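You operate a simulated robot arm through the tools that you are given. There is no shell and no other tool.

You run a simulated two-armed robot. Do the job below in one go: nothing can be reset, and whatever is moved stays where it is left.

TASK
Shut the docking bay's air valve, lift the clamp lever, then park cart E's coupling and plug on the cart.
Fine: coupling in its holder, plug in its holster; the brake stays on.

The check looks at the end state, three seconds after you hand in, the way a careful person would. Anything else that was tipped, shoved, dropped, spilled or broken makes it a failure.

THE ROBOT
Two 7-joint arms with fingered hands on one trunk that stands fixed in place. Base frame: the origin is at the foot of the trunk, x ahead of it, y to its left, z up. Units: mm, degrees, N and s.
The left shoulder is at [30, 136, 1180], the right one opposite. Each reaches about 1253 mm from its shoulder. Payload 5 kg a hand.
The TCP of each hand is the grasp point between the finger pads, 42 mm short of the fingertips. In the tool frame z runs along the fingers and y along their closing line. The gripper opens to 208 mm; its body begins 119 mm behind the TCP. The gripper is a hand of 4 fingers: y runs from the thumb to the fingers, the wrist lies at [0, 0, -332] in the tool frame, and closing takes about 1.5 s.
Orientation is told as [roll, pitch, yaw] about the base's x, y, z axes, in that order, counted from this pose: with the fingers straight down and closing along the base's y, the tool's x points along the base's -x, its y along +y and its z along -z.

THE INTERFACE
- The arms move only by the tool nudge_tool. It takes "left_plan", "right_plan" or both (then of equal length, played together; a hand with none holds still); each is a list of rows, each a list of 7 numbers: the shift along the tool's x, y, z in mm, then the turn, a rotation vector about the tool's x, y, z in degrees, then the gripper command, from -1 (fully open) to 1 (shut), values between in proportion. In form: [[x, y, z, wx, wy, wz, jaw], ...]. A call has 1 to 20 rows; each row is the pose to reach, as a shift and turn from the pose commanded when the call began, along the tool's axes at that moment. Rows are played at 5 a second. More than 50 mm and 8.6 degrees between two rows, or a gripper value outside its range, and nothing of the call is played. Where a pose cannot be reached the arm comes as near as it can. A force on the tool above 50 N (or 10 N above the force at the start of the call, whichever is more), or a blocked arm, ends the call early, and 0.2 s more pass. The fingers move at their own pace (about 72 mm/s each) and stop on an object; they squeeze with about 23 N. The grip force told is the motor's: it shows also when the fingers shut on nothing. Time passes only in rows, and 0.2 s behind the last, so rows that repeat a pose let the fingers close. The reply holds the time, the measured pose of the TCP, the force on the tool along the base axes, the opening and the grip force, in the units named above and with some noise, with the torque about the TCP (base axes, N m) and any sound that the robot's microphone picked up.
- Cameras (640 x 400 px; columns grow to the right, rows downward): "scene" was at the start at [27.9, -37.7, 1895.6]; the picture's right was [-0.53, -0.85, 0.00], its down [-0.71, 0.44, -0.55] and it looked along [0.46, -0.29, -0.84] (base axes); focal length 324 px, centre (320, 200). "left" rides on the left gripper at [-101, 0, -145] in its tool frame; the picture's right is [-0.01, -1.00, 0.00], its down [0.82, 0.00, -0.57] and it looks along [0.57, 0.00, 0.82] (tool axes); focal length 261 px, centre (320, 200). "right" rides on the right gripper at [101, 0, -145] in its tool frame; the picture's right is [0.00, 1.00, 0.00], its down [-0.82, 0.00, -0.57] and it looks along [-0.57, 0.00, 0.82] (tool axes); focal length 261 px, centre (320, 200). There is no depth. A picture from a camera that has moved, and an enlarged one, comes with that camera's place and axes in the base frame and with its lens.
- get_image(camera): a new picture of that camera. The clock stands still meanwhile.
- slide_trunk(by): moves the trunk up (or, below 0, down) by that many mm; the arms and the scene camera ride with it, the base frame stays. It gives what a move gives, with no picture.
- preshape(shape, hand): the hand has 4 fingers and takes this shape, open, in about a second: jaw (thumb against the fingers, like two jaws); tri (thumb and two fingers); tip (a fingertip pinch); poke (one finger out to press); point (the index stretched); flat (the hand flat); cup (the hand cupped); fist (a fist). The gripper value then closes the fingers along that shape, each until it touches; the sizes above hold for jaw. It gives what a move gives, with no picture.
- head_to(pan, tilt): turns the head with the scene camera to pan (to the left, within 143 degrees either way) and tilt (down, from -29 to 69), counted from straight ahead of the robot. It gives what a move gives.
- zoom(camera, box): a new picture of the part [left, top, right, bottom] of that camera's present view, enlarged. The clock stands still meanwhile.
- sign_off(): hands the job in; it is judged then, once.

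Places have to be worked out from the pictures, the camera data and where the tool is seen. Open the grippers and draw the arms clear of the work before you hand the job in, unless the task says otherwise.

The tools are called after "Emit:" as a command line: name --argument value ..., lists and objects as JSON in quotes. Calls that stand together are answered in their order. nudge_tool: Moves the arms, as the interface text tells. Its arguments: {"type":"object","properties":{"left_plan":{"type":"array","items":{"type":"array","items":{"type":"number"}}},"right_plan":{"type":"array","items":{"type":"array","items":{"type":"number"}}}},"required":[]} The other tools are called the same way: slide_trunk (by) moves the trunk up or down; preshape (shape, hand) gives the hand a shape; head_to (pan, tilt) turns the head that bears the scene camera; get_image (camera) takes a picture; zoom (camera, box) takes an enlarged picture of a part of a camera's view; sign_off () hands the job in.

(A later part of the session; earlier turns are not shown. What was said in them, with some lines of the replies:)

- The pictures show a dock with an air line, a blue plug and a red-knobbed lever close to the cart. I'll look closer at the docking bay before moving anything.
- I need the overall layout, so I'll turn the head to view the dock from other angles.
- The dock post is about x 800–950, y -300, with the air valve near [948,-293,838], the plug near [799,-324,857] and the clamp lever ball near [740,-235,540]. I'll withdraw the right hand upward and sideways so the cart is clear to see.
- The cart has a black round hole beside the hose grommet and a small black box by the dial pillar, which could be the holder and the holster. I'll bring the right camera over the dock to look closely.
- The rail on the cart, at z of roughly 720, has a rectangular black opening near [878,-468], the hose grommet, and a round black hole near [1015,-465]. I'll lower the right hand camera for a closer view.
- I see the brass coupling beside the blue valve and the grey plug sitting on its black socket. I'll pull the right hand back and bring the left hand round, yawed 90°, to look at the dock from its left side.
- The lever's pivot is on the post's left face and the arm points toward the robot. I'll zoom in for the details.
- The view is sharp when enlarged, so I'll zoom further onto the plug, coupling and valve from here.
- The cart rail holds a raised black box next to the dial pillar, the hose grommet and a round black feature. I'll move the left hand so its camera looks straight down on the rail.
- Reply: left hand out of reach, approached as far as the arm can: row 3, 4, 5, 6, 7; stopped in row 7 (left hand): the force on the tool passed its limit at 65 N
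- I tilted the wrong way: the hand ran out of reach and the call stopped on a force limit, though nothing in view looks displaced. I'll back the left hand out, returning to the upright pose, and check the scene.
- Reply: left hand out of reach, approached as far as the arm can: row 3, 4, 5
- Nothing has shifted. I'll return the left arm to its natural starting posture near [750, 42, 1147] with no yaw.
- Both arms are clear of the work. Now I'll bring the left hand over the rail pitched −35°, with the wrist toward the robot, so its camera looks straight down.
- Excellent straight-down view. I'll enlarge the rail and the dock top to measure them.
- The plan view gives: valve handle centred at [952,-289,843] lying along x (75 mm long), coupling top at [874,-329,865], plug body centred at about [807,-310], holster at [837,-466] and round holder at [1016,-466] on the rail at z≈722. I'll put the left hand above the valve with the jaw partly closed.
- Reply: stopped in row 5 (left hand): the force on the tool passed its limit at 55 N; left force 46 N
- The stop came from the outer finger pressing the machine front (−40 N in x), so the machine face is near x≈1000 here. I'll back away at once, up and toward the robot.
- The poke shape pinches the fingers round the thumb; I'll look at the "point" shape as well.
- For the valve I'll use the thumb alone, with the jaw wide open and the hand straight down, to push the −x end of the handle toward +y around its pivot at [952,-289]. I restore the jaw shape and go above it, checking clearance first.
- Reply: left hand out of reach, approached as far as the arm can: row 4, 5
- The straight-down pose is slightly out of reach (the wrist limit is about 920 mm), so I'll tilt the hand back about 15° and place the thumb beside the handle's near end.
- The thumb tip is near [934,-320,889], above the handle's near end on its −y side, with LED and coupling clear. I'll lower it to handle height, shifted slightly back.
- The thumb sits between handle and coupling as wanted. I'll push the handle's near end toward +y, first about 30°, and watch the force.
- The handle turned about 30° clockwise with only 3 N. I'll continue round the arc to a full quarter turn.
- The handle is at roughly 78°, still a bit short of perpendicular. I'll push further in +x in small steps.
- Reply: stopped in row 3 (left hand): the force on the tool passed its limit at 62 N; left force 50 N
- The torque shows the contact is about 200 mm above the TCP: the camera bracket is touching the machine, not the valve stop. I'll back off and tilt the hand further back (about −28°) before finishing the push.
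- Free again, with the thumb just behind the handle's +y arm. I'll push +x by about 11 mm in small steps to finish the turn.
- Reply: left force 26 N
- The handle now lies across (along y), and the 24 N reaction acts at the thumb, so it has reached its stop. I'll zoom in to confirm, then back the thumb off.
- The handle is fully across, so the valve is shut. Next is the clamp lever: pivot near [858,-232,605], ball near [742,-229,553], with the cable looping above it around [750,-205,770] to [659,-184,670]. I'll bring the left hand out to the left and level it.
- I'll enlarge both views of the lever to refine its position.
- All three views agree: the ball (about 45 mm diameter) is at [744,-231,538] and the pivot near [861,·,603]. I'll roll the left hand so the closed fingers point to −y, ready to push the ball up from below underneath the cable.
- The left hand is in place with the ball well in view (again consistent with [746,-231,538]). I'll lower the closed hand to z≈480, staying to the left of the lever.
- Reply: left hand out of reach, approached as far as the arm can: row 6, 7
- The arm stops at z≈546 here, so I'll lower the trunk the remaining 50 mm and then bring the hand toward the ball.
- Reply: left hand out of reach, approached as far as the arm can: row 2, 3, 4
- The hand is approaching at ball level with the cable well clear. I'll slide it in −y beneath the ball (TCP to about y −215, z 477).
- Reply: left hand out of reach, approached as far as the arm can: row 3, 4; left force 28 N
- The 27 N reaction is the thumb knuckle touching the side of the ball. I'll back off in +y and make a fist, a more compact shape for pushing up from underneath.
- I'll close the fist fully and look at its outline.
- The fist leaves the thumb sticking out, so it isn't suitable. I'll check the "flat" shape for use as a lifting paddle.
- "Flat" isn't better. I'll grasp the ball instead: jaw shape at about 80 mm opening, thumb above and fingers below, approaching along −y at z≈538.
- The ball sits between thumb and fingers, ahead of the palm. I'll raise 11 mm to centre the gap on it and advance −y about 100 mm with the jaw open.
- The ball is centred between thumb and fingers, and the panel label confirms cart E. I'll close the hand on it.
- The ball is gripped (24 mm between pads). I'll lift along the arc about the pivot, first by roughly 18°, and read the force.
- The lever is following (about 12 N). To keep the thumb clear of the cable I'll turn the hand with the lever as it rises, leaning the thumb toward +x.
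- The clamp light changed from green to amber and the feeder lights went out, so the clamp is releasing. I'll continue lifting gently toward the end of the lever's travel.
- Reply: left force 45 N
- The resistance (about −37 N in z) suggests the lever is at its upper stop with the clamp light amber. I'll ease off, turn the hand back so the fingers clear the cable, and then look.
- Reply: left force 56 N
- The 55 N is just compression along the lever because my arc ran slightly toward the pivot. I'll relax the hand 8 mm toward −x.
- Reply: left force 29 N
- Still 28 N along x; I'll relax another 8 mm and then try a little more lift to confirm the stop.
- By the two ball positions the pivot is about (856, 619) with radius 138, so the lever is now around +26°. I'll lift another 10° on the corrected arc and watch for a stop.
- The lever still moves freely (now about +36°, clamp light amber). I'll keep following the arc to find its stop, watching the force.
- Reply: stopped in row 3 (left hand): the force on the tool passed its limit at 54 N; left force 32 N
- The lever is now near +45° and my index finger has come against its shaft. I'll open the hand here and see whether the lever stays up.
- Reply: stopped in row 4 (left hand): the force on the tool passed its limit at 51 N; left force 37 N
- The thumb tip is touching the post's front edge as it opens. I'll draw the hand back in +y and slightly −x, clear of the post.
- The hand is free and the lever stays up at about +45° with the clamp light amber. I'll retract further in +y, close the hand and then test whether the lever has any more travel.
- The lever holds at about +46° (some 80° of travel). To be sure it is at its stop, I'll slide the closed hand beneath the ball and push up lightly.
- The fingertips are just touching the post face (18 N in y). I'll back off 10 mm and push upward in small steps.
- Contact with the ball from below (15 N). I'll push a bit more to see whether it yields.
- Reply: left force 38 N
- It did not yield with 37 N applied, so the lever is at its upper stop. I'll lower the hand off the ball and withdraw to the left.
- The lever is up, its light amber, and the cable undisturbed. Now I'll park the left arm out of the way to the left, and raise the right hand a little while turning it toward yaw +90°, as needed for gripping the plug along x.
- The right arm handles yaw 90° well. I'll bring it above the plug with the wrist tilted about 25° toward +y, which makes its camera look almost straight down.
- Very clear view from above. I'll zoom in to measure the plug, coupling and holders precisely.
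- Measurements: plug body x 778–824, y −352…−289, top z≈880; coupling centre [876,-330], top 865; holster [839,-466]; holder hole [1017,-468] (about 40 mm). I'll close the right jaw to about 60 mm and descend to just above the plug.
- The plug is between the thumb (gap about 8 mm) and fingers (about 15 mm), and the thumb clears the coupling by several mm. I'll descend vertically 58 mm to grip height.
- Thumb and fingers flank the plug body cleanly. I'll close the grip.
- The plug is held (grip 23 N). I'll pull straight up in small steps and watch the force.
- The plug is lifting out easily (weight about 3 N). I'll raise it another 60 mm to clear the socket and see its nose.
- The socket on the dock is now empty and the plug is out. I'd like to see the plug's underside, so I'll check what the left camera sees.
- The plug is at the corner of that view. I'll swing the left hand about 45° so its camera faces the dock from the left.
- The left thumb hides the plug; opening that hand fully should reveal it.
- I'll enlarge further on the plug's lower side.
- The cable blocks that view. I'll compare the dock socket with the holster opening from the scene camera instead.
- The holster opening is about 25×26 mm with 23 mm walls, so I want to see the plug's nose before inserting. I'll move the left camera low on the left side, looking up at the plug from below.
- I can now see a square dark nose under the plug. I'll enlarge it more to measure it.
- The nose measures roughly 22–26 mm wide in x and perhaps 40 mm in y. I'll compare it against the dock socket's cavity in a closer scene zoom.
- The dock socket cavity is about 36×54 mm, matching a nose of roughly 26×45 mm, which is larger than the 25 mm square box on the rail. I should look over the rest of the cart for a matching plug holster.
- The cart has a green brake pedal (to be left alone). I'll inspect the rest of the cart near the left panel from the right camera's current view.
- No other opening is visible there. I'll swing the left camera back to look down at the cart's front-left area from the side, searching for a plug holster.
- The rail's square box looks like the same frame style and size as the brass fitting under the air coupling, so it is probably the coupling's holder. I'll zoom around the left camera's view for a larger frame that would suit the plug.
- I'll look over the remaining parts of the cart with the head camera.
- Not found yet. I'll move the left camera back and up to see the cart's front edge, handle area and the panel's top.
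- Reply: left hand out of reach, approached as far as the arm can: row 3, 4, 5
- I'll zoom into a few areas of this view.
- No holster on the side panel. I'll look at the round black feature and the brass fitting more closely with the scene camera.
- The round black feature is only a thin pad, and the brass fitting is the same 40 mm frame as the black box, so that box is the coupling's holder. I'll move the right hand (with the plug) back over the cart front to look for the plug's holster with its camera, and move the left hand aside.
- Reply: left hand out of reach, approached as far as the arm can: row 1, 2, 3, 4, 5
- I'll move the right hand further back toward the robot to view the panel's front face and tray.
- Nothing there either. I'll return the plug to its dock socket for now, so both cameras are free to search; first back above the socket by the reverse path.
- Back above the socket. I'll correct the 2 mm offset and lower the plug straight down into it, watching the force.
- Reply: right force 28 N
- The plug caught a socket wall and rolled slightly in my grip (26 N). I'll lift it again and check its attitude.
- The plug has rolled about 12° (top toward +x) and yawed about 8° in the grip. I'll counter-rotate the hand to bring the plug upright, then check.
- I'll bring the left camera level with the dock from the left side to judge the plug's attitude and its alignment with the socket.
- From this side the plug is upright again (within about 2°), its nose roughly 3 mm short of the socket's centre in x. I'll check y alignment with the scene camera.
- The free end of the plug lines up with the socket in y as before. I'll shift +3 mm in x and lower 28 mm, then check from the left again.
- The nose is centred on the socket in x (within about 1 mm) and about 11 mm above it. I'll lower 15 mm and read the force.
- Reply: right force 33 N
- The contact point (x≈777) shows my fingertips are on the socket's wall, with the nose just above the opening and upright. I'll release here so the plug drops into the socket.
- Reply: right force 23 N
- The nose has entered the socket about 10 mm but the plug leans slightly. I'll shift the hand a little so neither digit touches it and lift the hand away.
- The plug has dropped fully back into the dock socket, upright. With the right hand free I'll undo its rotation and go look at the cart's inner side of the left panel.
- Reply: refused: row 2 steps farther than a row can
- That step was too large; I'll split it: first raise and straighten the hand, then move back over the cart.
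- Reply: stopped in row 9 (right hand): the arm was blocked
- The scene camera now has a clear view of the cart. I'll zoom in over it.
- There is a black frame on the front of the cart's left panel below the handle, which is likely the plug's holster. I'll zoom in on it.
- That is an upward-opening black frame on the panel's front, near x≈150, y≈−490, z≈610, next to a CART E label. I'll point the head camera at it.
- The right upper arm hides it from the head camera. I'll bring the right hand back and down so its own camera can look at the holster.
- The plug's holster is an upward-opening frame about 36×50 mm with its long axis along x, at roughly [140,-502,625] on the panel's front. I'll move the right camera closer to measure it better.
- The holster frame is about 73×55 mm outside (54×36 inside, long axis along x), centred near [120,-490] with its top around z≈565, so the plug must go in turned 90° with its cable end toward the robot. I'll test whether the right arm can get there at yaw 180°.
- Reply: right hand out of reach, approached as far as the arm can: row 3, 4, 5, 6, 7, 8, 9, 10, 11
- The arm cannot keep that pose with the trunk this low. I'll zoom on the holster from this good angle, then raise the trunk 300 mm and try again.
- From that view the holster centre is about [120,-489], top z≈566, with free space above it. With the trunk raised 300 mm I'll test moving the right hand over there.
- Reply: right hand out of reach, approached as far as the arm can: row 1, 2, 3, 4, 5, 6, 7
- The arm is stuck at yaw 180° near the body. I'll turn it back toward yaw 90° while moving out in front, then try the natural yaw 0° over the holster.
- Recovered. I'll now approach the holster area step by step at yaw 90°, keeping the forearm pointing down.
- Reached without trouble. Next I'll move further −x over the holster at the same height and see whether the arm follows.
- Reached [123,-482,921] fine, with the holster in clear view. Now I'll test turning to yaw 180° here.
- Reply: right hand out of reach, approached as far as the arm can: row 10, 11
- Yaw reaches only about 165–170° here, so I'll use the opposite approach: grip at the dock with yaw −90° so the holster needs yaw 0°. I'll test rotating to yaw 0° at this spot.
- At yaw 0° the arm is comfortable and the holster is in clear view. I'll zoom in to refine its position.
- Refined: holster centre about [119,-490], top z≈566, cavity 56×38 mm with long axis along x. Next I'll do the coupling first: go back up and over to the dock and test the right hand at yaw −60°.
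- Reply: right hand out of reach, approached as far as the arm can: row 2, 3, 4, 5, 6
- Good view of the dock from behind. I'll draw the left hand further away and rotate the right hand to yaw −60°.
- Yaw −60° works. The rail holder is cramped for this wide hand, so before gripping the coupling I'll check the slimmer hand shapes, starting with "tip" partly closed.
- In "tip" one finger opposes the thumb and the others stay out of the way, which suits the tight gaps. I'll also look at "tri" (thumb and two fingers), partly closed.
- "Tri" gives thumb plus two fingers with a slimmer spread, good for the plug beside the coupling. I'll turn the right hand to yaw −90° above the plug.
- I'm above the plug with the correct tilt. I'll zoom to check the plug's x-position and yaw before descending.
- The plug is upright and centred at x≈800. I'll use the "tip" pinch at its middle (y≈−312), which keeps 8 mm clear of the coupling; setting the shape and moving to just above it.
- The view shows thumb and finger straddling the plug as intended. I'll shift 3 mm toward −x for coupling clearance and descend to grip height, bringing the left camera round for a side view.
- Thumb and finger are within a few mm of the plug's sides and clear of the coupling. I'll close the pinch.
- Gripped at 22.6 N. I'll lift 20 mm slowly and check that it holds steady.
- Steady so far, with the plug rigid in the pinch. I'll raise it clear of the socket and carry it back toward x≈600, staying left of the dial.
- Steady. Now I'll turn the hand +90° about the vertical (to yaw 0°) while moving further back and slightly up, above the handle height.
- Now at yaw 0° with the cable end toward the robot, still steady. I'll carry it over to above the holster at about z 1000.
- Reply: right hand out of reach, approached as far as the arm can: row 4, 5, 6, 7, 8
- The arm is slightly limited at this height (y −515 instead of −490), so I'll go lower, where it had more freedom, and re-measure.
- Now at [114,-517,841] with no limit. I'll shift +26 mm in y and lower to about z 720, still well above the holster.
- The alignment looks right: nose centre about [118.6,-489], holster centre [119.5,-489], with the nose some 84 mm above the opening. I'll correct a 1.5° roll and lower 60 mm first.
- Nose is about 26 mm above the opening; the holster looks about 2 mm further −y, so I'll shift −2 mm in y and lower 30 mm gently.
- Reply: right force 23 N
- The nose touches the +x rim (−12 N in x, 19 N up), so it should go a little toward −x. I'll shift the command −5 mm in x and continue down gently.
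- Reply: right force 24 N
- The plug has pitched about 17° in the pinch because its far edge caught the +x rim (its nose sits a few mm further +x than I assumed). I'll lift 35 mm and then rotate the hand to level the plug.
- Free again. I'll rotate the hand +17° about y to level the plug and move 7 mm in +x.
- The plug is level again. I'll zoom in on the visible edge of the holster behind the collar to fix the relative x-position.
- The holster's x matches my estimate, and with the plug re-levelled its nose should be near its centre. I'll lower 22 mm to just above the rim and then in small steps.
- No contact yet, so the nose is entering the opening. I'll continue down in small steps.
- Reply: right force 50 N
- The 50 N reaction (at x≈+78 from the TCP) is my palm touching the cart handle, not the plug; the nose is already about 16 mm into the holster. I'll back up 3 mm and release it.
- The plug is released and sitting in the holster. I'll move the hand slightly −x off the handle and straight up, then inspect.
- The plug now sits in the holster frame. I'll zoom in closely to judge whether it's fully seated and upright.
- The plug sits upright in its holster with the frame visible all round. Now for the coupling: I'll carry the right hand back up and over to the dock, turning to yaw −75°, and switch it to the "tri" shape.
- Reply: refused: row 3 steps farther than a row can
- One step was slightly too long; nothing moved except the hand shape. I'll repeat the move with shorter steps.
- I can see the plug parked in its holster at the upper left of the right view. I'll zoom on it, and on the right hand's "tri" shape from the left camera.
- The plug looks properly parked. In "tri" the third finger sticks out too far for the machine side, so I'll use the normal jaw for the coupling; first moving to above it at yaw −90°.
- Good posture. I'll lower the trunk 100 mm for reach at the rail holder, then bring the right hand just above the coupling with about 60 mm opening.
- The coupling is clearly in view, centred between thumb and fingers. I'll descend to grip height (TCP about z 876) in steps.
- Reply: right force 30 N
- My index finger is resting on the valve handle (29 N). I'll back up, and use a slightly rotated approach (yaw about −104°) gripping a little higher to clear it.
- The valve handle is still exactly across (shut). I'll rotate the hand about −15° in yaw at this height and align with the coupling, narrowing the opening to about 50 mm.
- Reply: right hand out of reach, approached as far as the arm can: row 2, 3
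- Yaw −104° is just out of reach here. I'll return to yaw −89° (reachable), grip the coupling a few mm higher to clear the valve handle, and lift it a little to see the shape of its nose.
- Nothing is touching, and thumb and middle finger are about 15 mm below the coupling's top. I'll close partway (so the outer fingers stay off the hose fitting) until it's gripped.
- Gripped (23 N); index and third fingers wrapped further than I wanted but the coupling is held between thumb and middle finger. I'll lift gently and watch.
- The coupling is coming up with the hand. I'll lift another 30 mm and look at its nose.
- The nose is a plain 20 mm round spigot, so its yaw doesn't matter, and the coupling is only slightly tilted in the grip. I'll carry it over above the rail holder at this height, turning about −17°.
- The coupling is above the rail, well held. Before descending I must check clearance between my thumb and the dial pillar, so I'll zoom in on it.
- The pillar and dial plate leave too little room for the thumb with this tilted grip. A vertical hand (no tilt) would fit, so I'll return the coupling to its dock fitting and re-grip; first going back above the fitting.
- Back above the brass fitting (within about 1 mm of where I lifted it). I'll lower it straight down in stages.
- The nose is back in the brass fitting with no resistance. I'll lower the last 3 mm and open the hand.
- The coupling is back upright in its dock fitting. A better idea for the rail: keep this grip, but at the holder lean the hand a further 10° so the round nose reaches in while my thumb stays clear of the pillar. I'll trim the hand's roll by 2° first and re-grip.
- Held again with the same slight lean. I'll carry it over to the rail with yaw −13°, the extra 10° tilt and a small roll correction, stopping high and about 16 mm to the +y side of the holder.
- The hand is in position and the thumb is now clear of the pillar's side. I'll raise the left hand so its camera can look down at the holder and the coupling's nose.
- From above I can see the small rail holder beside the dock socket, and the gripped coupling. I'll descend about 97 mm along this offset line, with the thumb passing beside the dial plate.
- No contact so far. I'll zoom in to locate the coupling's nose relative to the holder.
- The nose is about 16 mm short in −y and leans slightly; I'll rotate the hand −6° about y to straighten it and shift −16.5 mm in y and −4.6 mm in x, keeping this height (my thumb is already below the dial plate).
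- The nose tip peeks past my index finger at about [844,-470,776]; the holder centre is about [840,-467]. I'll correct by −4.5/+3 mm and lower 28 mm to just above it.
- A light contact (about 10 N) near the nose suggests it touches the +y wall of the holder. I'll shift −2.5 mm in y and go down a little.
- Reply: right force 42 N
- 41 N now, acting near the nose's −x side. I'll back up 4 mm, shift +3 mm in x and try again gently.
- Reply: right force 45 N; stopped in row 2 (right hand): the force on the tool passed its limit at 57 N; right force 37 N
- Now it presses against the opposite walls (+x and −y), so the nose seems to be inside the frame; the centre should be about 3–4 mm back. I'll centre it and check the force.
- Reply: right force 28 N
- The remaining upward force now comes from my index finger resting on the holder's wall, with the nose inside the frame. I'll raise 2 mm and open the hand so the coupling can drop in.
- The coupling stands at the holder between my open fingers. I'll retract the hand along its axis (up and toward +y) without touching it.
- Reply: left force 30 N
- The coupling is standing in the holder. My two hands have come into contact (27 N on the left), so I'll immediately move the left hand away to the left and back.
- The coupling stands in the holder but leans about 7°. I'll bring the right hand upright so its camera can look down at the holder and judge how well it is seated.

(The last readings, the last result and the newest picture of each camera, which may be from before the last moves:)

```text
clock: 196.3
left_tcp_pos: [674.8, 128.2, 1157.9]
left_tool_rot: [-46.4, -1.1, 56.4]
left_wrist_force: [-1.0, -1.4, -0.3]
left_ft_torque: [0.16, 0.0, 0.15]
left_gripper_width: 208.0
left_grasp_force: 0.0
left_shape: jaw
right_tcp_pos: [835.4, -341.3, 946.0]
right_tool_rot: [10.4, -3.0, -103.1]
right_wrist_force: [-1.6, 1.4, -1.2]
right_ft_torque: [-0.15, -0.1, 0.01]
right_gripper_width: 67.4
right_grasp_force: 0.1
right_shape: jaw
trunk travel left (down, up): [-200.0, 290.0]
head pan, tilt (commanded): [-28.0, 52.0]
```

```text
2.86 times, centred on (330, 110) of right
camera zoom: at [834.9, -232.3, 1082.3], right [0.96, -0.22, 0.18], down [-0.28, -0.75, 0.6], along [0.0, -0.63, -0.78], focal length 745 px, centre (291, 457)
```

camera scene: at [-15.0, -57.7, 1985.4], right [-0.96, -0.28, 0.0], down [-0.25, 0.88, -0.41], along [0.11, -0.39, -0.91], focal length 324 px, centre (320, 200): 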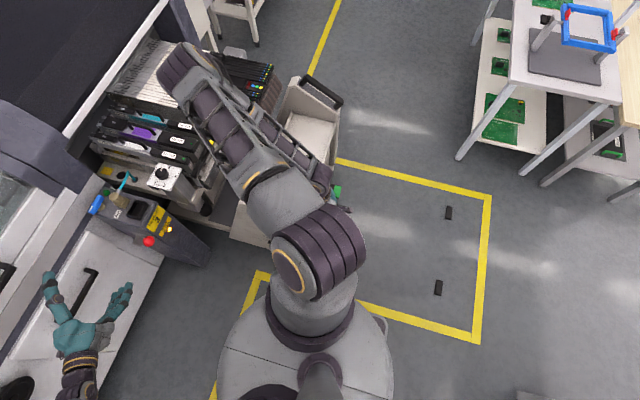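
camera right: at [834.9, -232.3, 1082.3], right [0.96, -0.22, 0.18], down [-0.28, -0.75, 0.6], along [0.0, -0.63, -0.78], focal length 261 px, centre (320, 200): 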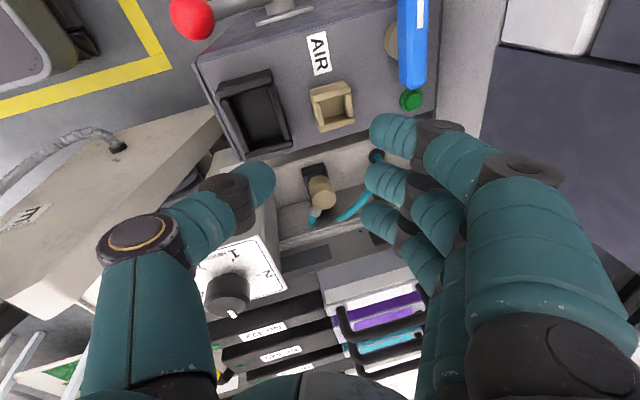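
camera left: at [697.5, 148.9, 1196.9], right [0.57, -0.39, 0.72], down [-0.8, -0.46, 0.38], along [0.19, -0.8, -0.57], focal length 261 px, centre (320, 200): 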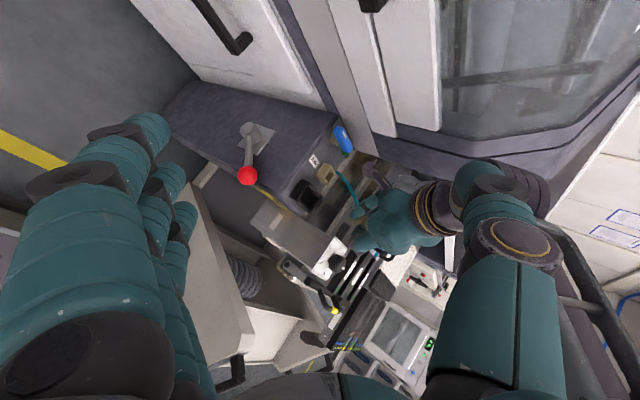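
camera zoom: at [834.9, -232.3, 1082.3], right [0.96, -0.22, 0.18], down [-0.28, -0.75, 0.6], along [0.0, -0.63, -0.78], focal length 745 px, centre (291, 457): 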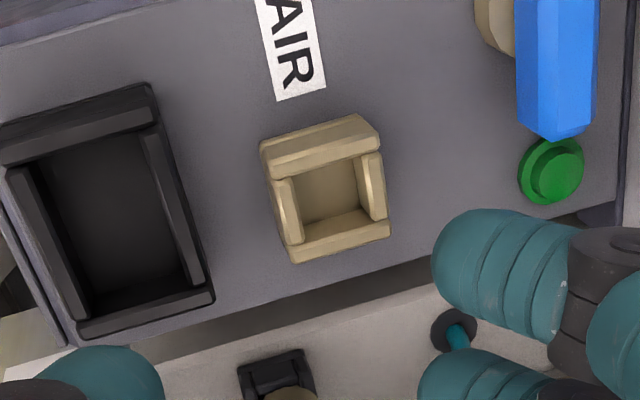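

Excellent view from above. I'll zoom right in on the coupling and its holder.

Emit:
zoom --camera "right" --box '[280, 140, 380, 240]'

Emit:
zoom --camera "right" --box '[295, 155, 345, 230]'

```text
4.00 times, centred on (330, 190) of right
camera zoom: at [834.9, -232.3, 1082.3], right [0.96, -0.22, 0.18], down [-0.28, -0.75, 0.6], along [0.0, -0.63, -0.78], focal length 1043 px, centre (280, 240)
```

zoom: 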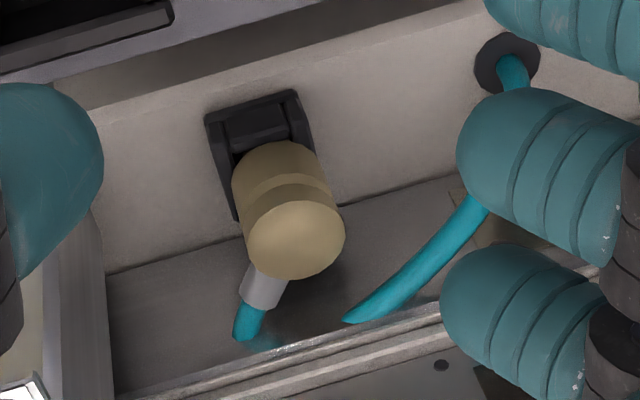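

```text
5.33 times, centred on (320, 192) of right
camera zoom: at [834.9, -232.3, 1082.3], right [0.96, -0.22, 0.18], down [-0.28, -0.75, 0.6], along [0.0, -0.63, -0.78], focal length 1390 px, centre (320, 240)
```

zoom: 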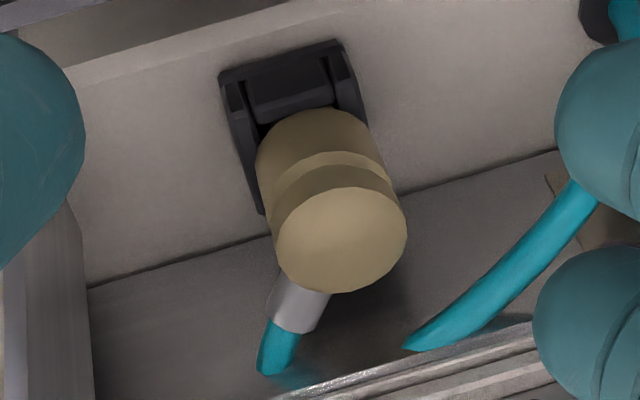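

The coupling sits in its frame at the right height and essentially upright, with a few mm of natural play. Now I'll raise the right hand straight up and then back, clear of the work, opening it fully.

Emit:
nudge_tool --right_plan '[[-2, 7, -37, 0, 0, 0, 0.35], [-4, 13.5, -74, 0, 0, 0, 0.35], [-6, 20, -110, 0, 0, 0, 0.2], [-8, 27, -147, 0, 0, 0, 0], [-34, -10, -160, 0, 0, 0, -0.5], [-60, -45, -175, 0, 0, 0, -1], [-86, -80, -188, 0, 0, 0, -1], [-112, -115, -202, 0, 0, 0, -1], [-138, -150, -215, 0, 0, 0, -1], [-164, -182, -228, 0, 0, 0, -1]]'

Emit:
get_image --camera "right"

Emit:
get_image --camera "scene"

```text
clock: 198.5
left_tcp_pos: [674.1, 129.8, 1157.4]
left_tool_rot: [-46.6, -1.2, 56.6]
left_wrist_force: [-0.1, -0.1, 1.0]
left_ft_torque: [0.05, -0.04, 0.08]
left_gripper_width: 207.8
left_grasp_force: 0.1
left_shape: jaw
right_tcp_pos: [584.4, -440.6, 1145.7]
right_tool_rot: [10.4, -3.0, -103.3]
right_wrist_force: [-0.4, 0.9, -0.2]
right_ft_torque: [-0.05, -0.05, -0.02]
right_gripper_width: 208.0
right_grasp_force: 0.0
right_shape: jaw
trunk travel left (down, up): [-200.0, 290.0]
head pan, tilt (commanded): [-28.0, 52.0]
```

```text
taken
camera right: at [584.1, -331.0, 1281.5], right [0.96, -0.22, 0.18], down [-0.28, -0.75, 0.6], along [0.0, -0.63, -0.78], focal length 261 px, centre (320, 200)
```

right: 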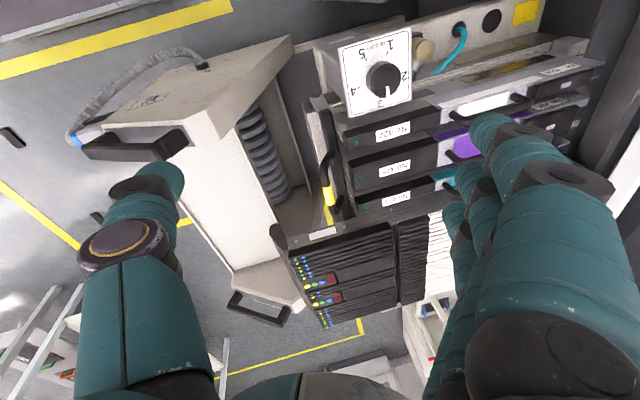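

```text
taken
camera scene: at [32.1, -36.7, 1902.0], right [-0.47, -0.88, 0.0], down [-0.7, 0.37, -0.62], along [0.54, -0.29, -0.79], focal length 324 px, centre (320, 200)
```

scene: 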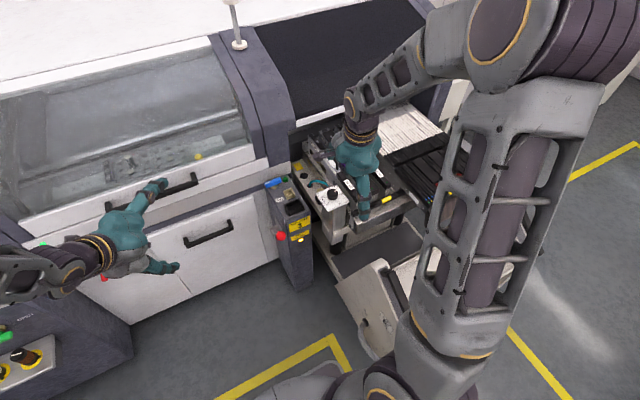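

Both hands are clear now. I'll zoom on the dock, the rail holder, and the holster for a final check.

Emit:
zoom --camera "scene" --box '[255, 165, 355, 265]'

Emit:
zoom --camera "scene" --box '[285, 160, 345, 205]'

Emit:
zoom --camera "right" --box '[50, 30, 250, 170]'

Emit:
zoom --camera "right" --box '[390, 0, 530, 100]'

```text
4.00 times, centred on (305, 215) of scene
camera zoom: at [32.1, -36.7, 1902.0], right [-0.47, -0.88, 0.0], down [-0.7, 0.37, -0.62], along [0.54, -0.29, -0.79], focal length 1295 px, centre (380, 140)
```

zoom: 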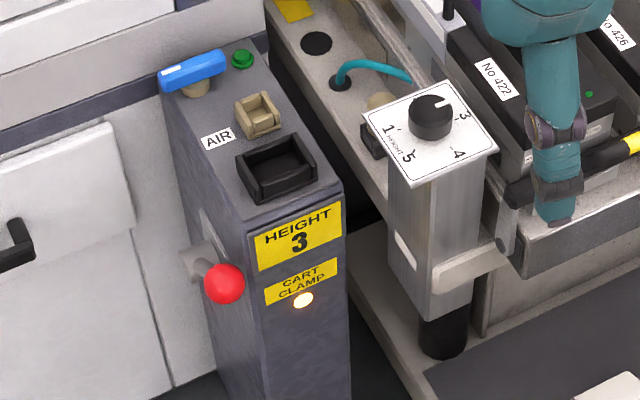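

```text
8.89 times, centred on (315, 182) of scene
camera zoom: at [32.1, -36.7, 1902.0], right [-0.47, -0.88, 0.0], down [-0.7, 0.37, -0.62], along [0.54, -0.29, -0.79], focal length 2878 px, centre (364, 356)
```

zoom: 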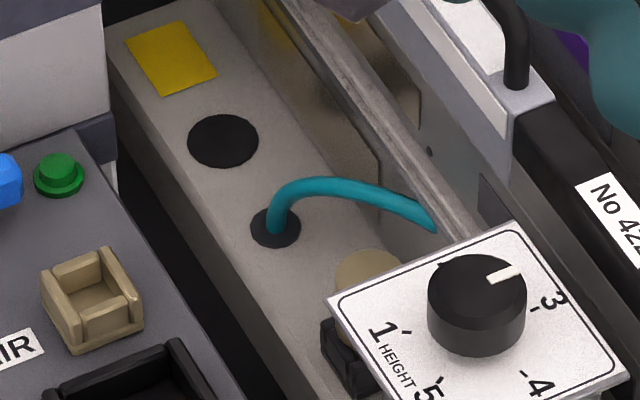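

```text
2.86 times, centred on (150, 100) of right
camera zoom: at [584.1, -331.0, 1281.5], right [0.96, -0.22, 0.18], down [-0.28, -0.75, 0.6], along [0.0, -0.63, -0.78], focal length 745 px, centre (806, 486)
```

zoom: 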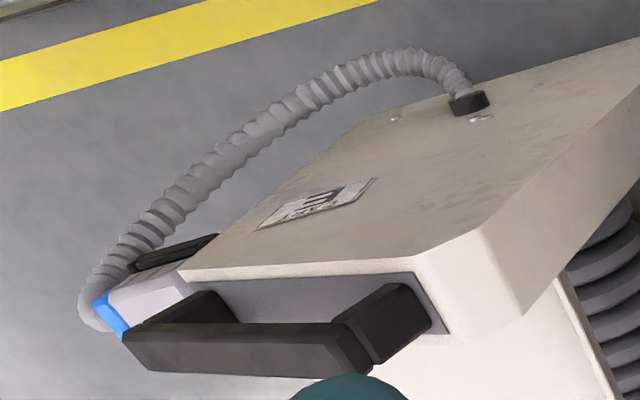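

```text
4.00 times, centred on (460, 50) of right
camera zoom: at [584.1, -331.0, 1281.5], right [0.96, -0.22, 0.18], down [-0.28, -0.75, 0.6], along [0.0, -0.63, -0.78], focal length 1043 px, centre (-240, 800)
```

zoom: 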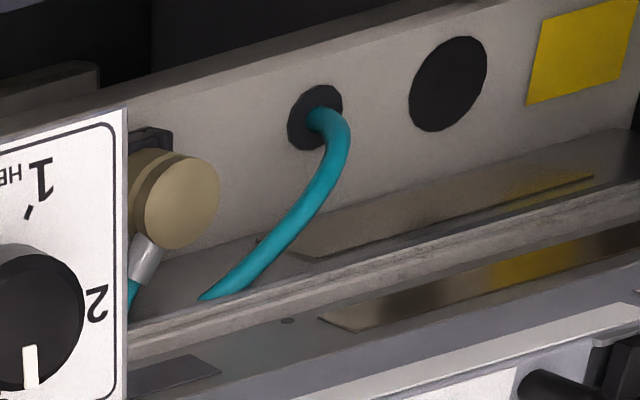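

Everything checks out: valve handle across (shut), clamp lever up with amber light, plug in its holster, coupling in its rail holder, pedals untouched. I'll draw both arms further back with hands open before signing off.

Emit:
nudge_tool --right_plan '[[-30, -20, -32, 0, 0, 0, -1], [-60, -38, -64, 0, 0, 0, -1], [-90, -56, -96, 0, 0, 0, -1], [-120, -72, -128, 0, 0, 0, -1]]' --left_plan '[[3, 19, -20, 0, 0, 0, -1], [6, 38, -41, 0, 0, 0, -1], [9, 57, -61, 0, 0, 0, -1], [12, 76, -82, 0, 0, 0, -1]]'

Emit:
get_image --camera "scene"

Emit:
get_image --camera "right"

```text
clock: 199.5
left_tcp_pos: [571.1, 184.7, 1157.8]
left_tool_rot: [-46.5, -1.1, 56.4]
left_wrist_force: [-1.4, 0.4, 1.1]
left_ft_torque: [0.0, -0.07, 0.06]
left_gripper_width: 207.9
left_grasp_force: 0.1
left_shape: jaw
right_tcp_pos: [464.4, -529.2, 1261.7]
right_tool_rot: [10.5, -3.0, -103.2]
right_wrist_force: [-1.4, 0.6, 1.3]
right_ft_torque: [-0.01, -0.18, 0.02]
right_gripper_width: 207.9
right_grasp_force: 0.0
right_shape: jaw
trunk travel left (down, up): [-200.0, 290.0]
head pan, tilt (commanded): [-28.0, 52.0]
```

```text
taken
camera scene: at [30.7, -35.2, 1902.0], right [-0.47, -0.88, 0.0], down [-0.69, 0.37, -0.62], along [0.55, -0.29, -0.79], focal length 324 px, centre (320, 200)
```

scene: 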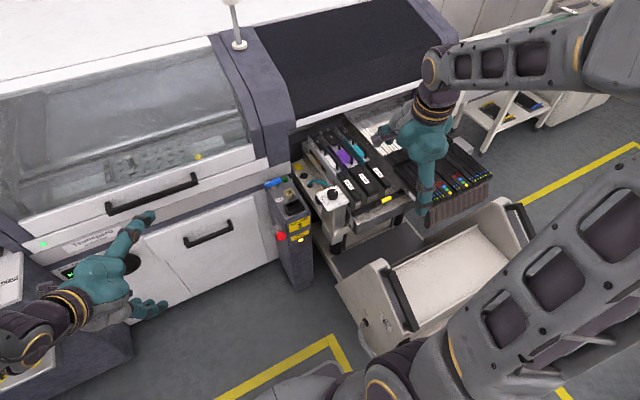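

```text
taken
camera right: at [464.1, -418.3, 1398.2], right [0.96, -0.22, 0.18], down [-0.29, -0.74, 0.6], along [0.0, -0.63, -0.78], focal length 261 px, centre (320, 200)
```

right: 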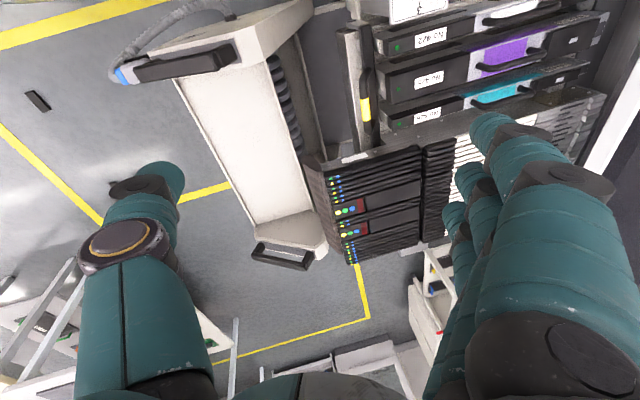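

Arms are clear. One last look at the plug's holster with the head camera before handing in.

Emit:
head_to --pan -79 --tilt 67

Emit:
get_image --camera "scene"

Emit:
zoom --camera "right" --box '[90, 30, 270, 130]'

```text
clock: 200.7
left_tcp_pos: [574.5, 184.4, 1157.8]
left_tool_rot: [-46.5, -1.0, 56.5]
left_wrist_force: [1.6, -0.6, -0.8]
left_ft_torque: [-0.01, 0.01, 0.0]
left_gripper_width: 208.1
left_grasp_force: 0.0
left_shape: jaw
right_tcp_pos: [467.9, -529.4, 1261.0]
right_tool_rot: [10.5, -3.0, -103.2]
right_wrist_force: [0.0, -1.0, -0.4]
right_ft_torque: [0.03, 0.04, -0.02]
right_gripper_width: 207.5
right_grasp_force: 0.1
right_shape: jaw
trunk travel left (down, up): [-200.0, 290.0]
head pan, tilt (commanded): [-79.0, 67.0]
```

```text
taken
camera scene: at [-20.1, -57.7, 1884.3], right [-0.98, -0.19, 0.0], down [-0.18, 0.9, -0.39], along [0.07, -0.38, -0.92], focal length 324 px, centre (320, 200)
```

scene: 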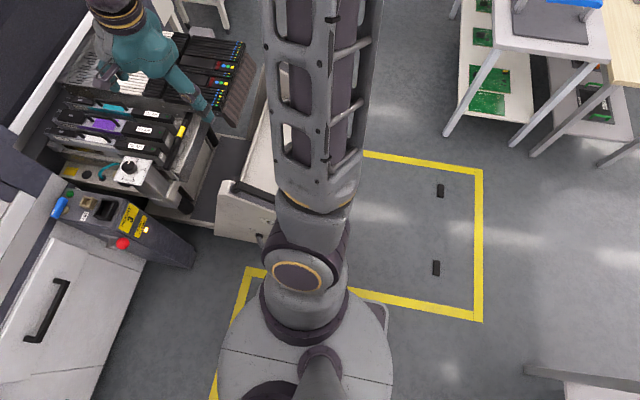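

```text
3.56 times, centred on (180, 80) of right
camera zoom: at [468.1, -418.6, 1396.6], right [0.96, -0.22, 0.18], down [-0.28, -0.74, 0.6], along [0.0, -0.63, -0.78], focal length 927 px, centre (818, 627)
```

zoom: 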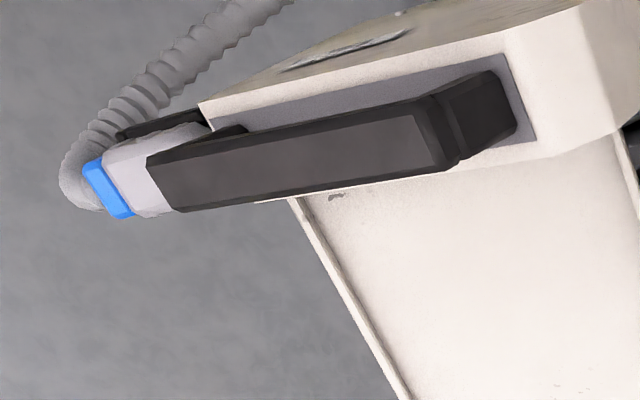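

The plug is still parked level in its holster, the coupling stands in the rail holder, the valve is shut, the lever is up, and both arms are open and clear. I'm handing the job in.

Emit:
sign_off

```text
The job is handed in.
```

I shut the docking bay's air valve, lifted the clamp lever, parked cart E's plug and coupling on the cart, and handed the job in. No result of the check has come back yet.

- **Air valve:** the blue handle is turned a quarter turn to its stop and lies across.
- **Clamp lever:** it is at its upper stop, and the clamp light changed from green to amber as it lifted.
- **Plug:** it sits level in its holster on the front of the cart's left panel, with the cable end towards the robot.
- **Coupling:** it stands in the black frame on the cart's rail by the height dial. It is at about the right height but leans roughly 5 degrees. I left it that way because its nose is inside the frame.
- **Brake:** I did not touch the pedals.

**Contacts on the way:**
- My hands pressed the machine front twice at over 50 N.
- A finger rested on the shut valve handle at about 29 N, and the handle did not move.
- My palm pushed the cart handle at 50 N.
- The two hands bumped each other once.
- I also put the plug and the coupling back into the dock once each before parking them.

I saw nothing displaced or damaged, and both arms are drawn back with the hands open.
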